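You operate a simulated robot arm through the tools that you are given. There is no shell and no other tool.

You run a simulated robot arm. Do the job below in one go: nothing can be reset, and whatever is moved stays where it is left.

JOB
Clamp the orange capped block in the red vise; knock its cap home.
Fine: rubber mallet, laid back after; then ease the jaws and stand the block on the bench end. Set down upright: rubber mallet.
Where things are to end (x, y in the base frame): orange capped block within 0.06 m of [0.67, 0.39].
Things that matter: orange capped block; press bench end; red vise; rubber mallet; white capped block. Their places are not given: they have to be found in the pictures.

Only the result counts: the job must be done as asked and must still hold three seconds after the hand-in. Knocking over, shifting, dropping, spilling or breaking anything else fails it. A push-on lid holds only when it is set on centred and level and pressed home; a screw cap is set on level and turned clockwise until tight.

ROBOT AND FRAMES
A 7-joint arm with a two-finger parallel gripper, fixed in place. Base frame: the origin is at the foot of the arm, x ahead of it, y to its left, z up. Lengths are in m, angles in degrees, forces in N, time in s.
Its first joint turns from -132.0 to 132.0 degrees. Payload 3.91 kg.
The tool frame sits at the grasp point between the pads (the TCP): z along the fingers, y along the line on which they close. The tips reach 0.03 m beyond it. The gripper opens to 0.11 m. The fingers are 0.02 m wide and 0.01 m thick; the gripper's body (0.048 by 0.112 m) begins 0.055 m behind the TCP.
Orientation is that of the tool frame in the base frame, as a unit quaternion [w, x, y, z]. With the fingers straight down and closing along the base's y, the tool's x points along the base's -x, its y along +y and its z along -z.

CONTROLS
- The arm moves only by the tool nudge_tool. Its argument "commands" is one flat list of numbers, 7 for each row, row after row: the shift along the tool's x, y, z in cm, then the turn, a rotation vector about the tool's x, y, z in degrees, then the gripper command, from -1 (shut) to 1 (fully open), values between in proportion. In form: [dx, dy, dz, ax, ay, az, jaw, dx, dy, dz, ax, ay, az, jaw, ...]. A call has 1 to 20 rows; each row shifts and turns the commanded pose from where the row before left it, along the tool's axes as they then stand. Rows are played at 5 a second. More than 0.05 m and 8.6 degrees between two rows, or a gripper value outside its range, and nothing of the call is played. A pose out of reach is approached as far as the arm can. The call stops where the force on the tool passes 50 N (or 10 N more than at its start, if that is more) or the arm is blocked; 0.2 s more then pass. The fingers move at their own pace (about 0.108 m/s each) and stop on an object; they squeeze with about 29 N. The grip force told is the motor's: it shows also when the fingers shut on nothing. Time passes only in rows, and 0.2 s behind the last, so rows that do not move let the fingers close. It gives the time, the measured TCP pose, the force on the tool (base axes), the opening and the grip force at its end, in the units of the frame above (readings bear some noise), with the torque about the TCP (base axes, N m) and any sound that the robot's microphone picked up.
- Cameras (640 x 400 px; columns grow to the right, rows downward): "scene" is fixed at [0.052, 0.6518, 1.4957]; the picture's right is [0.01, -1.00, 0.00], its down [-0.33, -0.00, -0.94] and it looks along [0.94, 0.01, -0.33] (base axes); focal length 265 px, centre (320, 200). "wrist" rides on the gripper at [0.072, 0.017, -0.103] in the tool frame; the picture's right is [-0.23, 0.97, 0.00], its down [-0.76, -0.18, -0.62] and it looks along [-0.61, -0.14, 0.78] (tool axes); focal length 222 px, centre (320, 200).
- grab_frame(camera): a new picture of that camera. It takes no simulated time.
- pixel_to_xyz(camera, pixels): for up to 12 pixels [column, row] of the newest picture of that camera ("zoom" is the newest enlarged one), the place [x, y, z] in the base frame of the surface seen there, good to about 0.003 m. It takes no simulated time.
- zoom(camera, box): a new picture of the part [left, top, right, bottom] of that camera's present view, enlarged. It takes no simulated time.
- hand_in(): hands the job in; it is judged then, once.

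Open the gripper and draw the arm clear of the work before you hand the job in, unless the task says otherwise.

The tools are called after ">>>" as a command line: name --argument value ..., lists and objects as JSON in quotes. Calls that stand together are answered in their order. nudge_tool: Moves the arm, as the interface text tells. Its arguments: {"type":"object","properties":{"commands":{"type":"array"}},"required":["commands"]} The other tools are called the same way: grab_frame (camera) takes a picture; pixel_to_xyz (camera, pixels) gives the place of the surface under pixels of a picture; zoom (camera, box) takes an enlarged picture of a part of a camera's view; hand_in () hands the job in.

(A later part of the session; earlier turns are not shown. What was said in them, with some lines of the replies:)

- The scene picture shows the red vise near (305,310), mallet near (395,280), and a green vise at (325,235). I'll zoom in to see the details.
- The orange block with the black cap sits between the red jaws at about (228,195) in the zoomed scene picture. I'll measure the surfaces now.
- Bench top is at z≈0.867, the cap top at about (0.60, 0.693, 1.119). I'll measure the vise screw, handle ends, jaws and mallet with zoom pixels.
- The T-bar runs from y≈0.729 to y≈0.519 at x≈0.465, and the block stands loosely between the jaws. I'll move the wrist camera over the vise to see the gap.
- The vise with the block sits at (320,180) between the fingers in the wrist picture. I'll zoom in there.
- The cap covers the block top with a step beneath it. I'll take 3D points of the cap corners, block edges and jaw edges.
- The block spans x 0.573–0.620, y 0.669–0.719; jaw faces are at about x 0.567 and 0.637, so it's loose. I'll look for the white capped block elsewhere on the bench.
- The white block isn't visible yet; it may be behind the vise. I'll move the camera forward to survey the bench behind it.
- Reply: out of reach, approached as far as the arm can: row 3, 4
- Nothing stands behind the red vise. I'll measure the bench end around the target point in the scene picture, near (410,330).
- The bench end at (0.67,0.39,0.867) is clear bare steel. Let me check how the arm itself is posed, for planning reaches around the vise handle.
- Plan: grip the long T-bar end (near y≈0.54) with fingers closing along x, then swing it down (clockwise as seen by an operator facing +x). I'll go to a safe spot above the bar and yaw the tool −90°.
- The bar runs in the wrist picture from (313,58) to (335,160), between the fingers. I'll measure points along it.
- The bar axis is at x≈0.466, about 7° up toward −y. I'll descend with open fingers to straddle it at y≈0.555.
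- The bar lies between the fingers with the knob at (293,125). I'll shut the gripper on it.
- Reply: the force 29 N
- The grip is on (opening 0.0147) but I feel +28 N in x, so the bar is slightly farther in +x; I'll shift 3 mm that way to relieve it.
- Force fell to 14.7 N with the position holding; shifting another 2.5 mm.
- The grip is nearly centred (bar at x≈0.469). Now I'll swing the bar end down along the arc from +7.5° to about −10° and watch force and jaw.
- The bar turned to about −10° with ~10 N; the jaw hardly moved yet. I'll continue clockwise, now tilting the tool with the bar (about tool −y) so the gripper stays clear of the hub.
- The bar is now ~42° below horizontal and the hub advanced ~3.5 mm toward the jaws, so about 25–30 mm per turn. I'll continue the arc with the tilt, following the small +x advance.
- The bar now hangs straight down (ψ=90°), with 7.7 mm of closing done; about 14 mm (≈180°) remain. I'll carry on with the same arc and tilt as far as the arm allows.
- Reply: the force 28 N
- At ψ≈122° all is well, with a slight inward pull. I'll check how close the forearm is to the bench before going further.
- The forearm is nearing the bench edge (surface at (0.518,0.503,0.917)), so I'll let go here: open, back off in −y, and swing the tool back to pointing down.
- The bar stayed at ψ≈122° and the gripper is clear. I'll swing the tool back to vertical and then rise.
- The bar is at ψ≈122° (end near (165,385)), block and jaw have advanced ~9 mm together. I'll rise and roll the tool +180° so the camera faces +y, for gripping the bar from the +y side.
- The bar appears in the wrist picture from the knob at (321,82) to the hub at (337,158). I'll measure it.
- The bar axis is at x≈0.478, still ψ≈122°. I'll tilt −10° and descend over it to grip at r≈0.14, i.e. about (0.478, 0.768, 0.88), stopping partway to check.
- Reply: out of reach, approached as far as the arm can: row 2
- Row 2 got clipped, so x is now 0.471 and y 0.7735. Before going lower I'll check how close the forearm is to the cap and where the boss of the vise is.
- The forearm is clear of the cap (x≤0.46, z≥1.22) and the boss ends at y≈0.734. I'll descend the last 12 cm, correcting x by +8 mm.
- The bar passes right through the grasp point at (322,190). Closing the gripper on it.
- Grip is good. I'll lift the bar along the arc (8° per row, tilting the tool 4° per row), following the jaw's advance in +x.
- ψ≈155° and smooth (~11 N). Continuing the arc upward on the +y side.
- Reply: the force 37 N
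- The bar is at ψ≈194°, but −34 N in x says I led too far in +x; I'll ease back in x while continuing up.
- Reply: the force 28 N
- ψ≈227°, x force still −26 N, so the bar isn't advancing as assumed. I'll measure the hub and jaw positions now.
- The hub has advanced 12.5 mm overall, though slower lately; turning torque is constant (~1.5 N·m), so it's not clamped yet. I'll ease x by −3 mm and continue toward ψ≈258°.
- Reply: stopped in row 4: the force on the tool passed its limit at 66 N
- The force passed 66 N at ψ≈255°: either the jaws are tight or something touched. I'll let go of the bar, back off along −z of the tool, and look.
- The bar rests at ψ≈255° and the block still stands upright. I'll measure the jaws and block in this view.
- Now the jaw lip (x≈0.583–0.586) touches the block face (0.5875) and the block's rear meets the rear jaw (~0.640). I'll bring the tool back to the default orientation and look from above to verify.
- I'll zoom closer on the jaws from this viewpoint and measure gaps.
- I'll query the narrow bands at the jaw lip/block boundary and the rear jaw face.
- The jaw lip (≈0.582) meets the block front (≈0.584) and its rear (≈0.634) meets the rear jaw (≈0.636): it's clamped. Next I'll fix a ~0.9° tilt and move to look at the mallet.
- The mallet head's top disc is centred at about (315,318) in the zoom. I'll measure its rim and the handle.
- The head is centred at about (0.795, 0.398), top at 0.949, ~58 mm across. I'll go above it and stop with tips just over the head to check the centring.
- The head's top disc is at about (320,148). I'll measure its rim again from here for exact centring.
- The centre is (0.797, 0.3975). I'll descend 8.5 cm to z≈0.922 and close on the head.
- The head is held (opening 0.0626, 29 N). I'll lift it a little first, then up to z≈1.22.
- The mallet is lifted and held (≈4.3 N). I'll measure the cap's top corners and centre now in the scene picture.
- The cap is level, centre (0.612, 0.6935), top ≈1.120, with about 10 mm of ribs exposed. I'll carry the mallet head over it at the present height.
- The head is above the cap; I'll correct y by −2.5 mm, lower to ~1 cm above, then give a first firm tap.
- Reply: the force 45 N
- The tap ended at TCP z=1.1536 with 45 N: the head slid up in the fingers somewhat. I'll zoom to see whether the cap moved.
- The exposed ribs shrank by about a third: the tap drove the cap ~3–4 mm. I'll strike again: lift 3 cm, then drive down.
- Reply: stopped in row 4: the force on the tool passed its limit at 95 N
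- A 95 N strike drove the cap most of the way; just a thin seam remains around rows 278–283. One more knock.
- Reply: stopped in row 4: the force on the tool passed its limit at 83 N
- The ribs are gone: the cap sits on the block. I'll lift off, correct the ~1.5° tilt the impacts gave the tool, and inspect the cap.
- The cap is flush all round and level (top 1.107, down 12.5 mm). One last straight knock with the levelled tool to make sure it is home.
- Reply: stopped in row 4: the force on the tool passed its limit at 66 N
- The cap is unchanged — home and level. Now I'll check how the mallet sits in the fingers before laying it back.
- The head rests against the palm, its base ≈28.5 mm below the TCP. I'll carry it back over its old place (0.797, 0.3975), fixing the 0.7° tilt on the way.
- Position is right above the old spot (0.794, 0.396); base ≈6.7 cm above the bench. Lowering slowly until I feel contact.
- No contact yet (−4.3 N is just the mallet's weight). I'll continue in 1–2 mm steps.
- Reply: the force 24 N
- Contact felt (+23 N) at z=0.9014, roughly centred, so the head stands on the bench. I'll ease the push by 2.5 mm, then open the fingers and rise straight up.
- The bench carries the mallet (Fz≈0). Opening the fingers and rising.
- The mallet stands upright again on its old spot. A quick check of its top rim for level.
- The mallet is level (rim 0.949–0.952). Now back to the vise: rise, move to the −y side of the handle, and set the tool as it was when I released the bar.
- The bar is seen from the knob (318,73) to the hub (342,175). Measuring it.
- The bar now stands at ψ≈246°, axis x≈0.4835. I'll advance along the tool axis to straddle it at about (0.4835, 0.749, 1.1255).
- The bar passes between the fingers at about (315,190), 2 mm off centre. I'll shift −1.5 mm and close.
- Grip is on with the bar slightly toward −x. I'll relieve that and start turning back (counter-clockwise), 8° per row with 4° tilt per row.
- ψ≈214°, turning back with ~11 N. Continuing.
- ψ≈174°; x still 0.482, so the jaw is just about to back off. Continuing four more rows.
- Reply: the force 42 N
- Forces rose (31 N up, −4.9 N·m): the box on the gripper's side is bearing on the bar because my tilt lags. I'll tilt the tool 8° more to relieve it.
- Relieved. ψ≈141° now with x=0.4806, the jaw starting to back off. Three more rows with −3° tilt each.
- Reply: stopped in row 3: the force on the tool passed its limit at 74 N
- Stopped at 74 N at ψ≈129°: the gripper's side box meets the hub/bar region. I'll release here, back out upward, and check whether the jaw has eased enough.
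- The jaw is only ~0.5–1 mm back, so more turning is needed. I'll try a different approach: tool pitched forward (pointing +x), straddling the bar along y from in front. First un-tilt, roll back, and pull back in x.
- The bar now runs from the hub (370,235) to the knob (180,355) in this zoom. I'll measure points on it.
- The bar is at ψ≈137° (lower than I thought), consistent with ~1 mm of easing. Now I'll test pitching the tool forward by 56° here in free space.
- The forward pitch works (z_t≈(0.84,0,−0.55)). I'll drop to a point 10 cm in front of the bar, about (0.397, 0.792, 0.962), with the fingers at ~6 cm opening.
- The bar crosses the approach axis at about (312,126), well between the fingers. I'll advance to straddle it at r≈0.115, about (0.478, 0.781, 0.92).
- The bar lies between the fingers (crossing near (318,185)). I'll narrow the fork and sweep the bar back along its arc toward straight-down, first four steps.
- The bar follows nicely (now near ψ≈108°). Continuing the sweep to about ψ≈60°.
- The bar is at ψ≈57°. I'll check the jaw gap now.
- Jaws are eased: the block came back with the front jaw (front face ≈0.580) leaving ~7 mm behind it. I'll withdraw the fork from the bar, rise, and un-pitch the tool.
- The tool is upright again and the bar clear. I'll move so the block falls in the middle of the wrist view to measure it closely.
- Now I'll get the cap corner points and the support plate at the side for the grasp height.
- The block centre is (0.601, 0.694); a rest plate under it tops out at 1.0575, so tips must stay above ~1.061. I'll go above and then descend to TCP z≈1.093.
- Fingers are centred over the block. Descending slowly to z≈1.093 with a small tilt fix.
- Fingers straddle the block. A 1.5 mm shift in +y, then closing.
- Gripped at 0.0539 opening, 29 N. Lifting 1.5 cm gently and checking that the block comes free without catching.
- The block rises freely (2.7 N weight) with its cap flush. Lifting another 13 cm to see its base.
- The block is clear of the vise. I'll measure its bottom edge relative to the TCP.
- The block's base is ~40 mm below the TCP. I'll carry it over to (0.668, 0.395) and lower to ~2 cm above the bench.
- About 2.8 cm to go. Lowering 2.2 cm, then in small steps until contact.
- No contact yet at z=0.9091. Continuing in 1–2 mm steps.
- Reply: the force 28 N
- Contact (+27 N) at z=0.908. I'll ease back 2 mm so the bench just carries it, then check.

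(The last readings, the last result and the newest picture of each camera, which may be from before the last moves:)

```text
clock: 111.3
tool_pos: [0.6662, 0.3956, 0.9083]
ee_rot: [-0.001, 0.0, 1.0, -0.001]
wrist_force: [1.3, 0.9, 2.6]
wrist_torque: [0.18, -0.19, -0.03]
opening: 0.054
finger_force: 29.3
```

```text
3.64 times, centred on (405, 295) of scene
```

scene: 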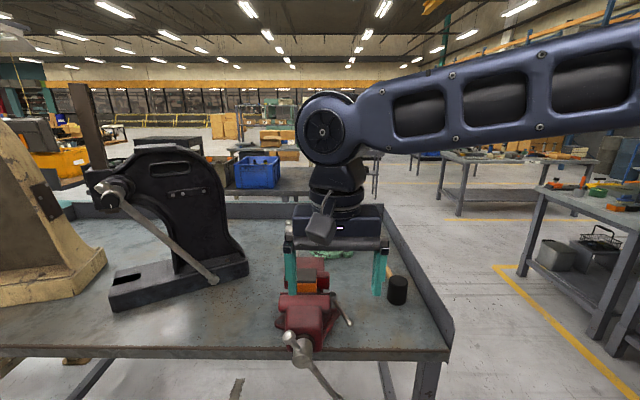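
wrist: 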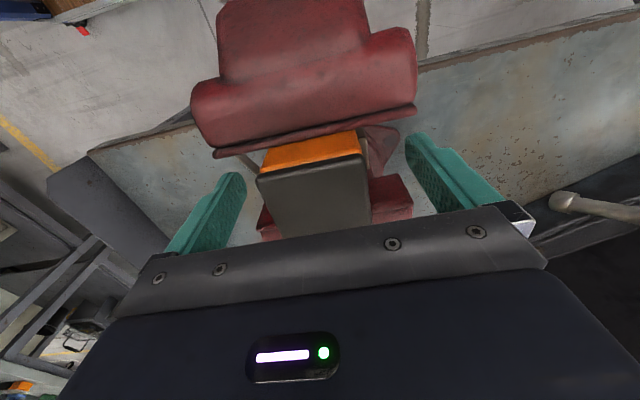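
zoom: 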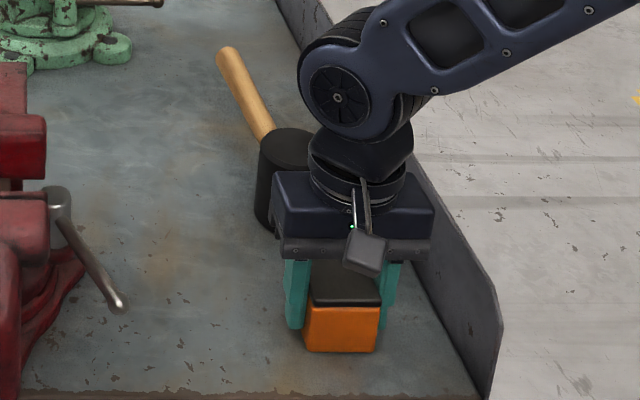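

The block stands on the bench with hardly any load on the tool. Opening and rising straight up.

>>> nudge_tool --commands '[0, 0, 0, 0, 0, 0, 0.3, 0, 0, 0, 0, 0, 0, 0.8, 0, 0, 0, 0, 0, 0, 0.8, 0, 0, 0, 0, 0, 0, 0.8, 0, 0, -1.5, 0, 0, 0, 0.8, 0, 0, -3, 0, 0, 0, 0.8, 0, 0, -4, 0, 0, 0, 0.8, 0, 0, -4, 0, 0, 0, 0.8, 0, 0, -4, 0, 0, 0, 0.8, 0, 0, -4, 0, 0, 0, 0.8, 0, 0, -4, 0, 0, 0, 0.8, 0, 0, -4, 0, 0, 0, 0.8]'

>>> grab_frame --camera "scene"

>>> zoom --camera "scene" --box '[350, 240, 460, 350]'

>>> pixel_to_xyz --camera "zoom" --pixels '[[340, 290], [315, 305], [375, 305], [340, 275], [340, 320], [340, 345], [310, 330], [372, 330], [285, 150], [280, 200]]'

```text
clock: 113.9
tool_pos: [0.6677, 0.3961, 1.1929]
ee_rot: [-0.002, 0.001, 1.0, -0.001]
wrist_force: [0.1, -0.3, 1.0]
wrist_torque: [-0.02, 0.03, 0.02]
opening: 0.099
finger_force: 0.0
```

```text
taken
```

scene: 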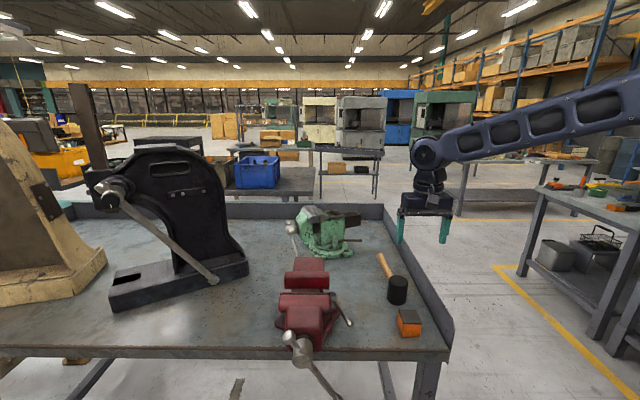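

```text
3.64 times, centred on (405, 295) of scene
```

zoom: 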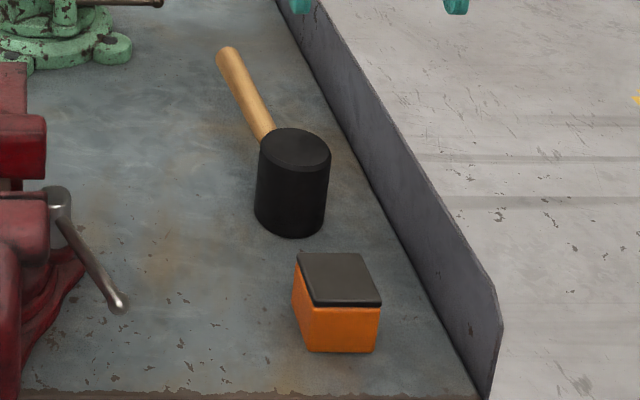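

```text
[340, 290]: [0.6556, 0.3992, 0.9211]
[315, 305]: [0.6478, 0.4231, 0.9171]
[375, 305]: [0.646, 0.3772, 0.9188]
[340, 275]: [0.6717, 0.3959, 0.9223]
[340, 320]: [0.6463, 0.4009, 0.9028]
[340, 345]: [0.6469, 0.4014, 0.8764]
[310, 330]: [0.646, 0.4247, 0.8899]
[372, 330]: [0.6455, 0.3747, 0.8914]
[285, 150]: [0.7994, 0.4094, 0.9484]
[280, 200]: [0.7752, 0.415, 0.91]
```

The orange block stands at about (0.671, 0.399), cap flush, base on the bench at 0.868; the mallet stands behind it. I'll draw the arm clear and take a last close look.

>>> nudge_tool --commands '[3, 1, -3, 0, 0, 0, 1, 3, 1, -3, 0, 0, 0, 1, 3, 1, -3, 0, 0, 0, 1, 3, 1, -3, 0, 0, 0, 1, 3, 0, -2, 0, 0, 0, 1, 3, 0, -2, 0, 0, 0, 1, 0, 0, 0, 0, 0, 0, 1, 0, 0, 0, 0, 0, 0, 1]'

>>> grab_frame --camera "wrist"

>>> zoom --camera "scene" --box '[380, 290, 440, 350]'

>>> zoom --camera "scene" --box '[250, 230, 450, 390]'

```text
clock: 115.7
tool_pos: [0.4871, 0.4371, 1.3532]
ee_rot: [0.0, 0.001, 1.0, 0.0]
wrist_force: [0.2, -0.3, 0.1]
wrist_torque: [-0.02, 0.01, 0.03]
opening: 0.1098
finger_force: 0.0
```

```text
taken
```

wrist: 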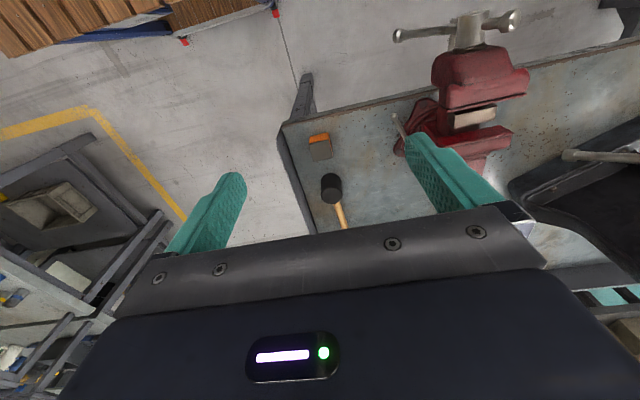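

```text
6.67 times, centred on (410, 320) of scene
```

zoom: 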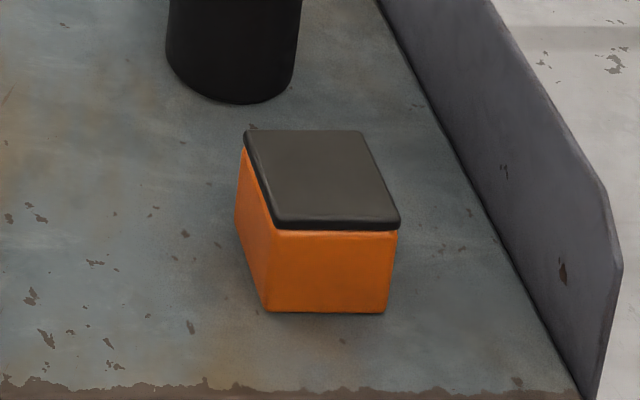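

```text
2.50 times, centred on (350, 310) of scene
```

zoom: 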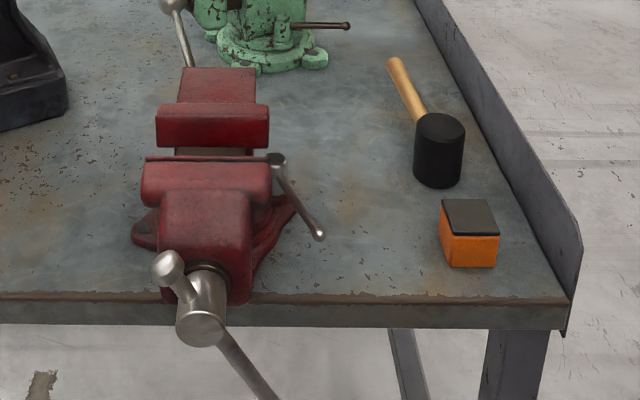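

All stands well, but I see a cream-coloured piece between the vise jaws at (475,118) in the wrist view. I'll zoom on it to know what it is.

>>> zoom --camera "wrist" --box '[420, 70, 540, 170]'

>>> pixel_to_xyz --camera "zoom" --pixels '[[290, 190], [200, 200], [380, 160], [290, 220], [290, 170], [200, 215], [390, 175], [290, 240]]'

```text
4.00 times, centred on (480, 120) of wrist
```

zoom: 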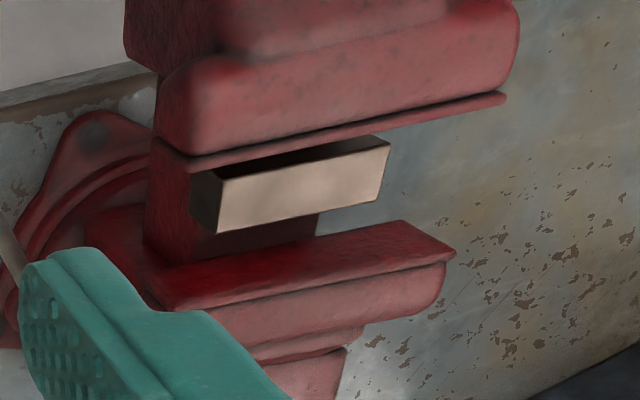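

```text
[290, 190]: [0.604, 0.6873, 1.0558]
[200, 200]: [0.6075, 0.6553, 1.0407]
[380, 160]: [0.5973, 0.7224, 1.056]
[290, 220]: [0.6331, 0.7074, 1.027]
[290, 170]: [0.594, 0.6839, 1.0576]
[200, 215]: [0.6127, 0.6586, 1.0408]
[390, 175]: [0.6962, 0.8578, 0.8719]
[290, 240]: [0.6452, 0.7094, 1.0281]
```

It is just the vise's own rest ledge (top z≈1.056), fixed to the moving jaw. The cap is home and level, the mallet stands upright in its old place, the jaws are eased, and the block is on the bench end at about (0.671, 0.399). The gripper is open and the arm is clear. The white block never appeared in any view. I'm handing in.

>>> hand_in

```text
The job is handed in.
```

The orange block's cap is knocked home, and the block stands on the press bench end at about (0.671, 0.399), roughly 1 cm from the target. I handed the job in but got no verdict back.

- **Clamping:** I turned the red vise's handle until it stopped hard. The block was then held between both jaws, to within measuring error.
- **Cap:** four blows of the mallet drove the cap down about 12.5 mm. It sits flush and level, and stayed flush when I lifted and carried the block.
- **Mallet:** it stands upright on its head, within a few mm of where it was.
- **Jaws:** I eased them until the block lifted out freely. I left the jaws at about that opening and did not wind the handle back to its starting position.
- **White capped block:** it never showed in any picture, so I could not check that it was undisturbed. I felt no contact other than with the vise handle, the mallet, the orange block and the bench. While easing the jaws, the gripper pressed against the handle or its hub hard enough to stop the arm once.

The gripper is open and the arm is clear of the bench.
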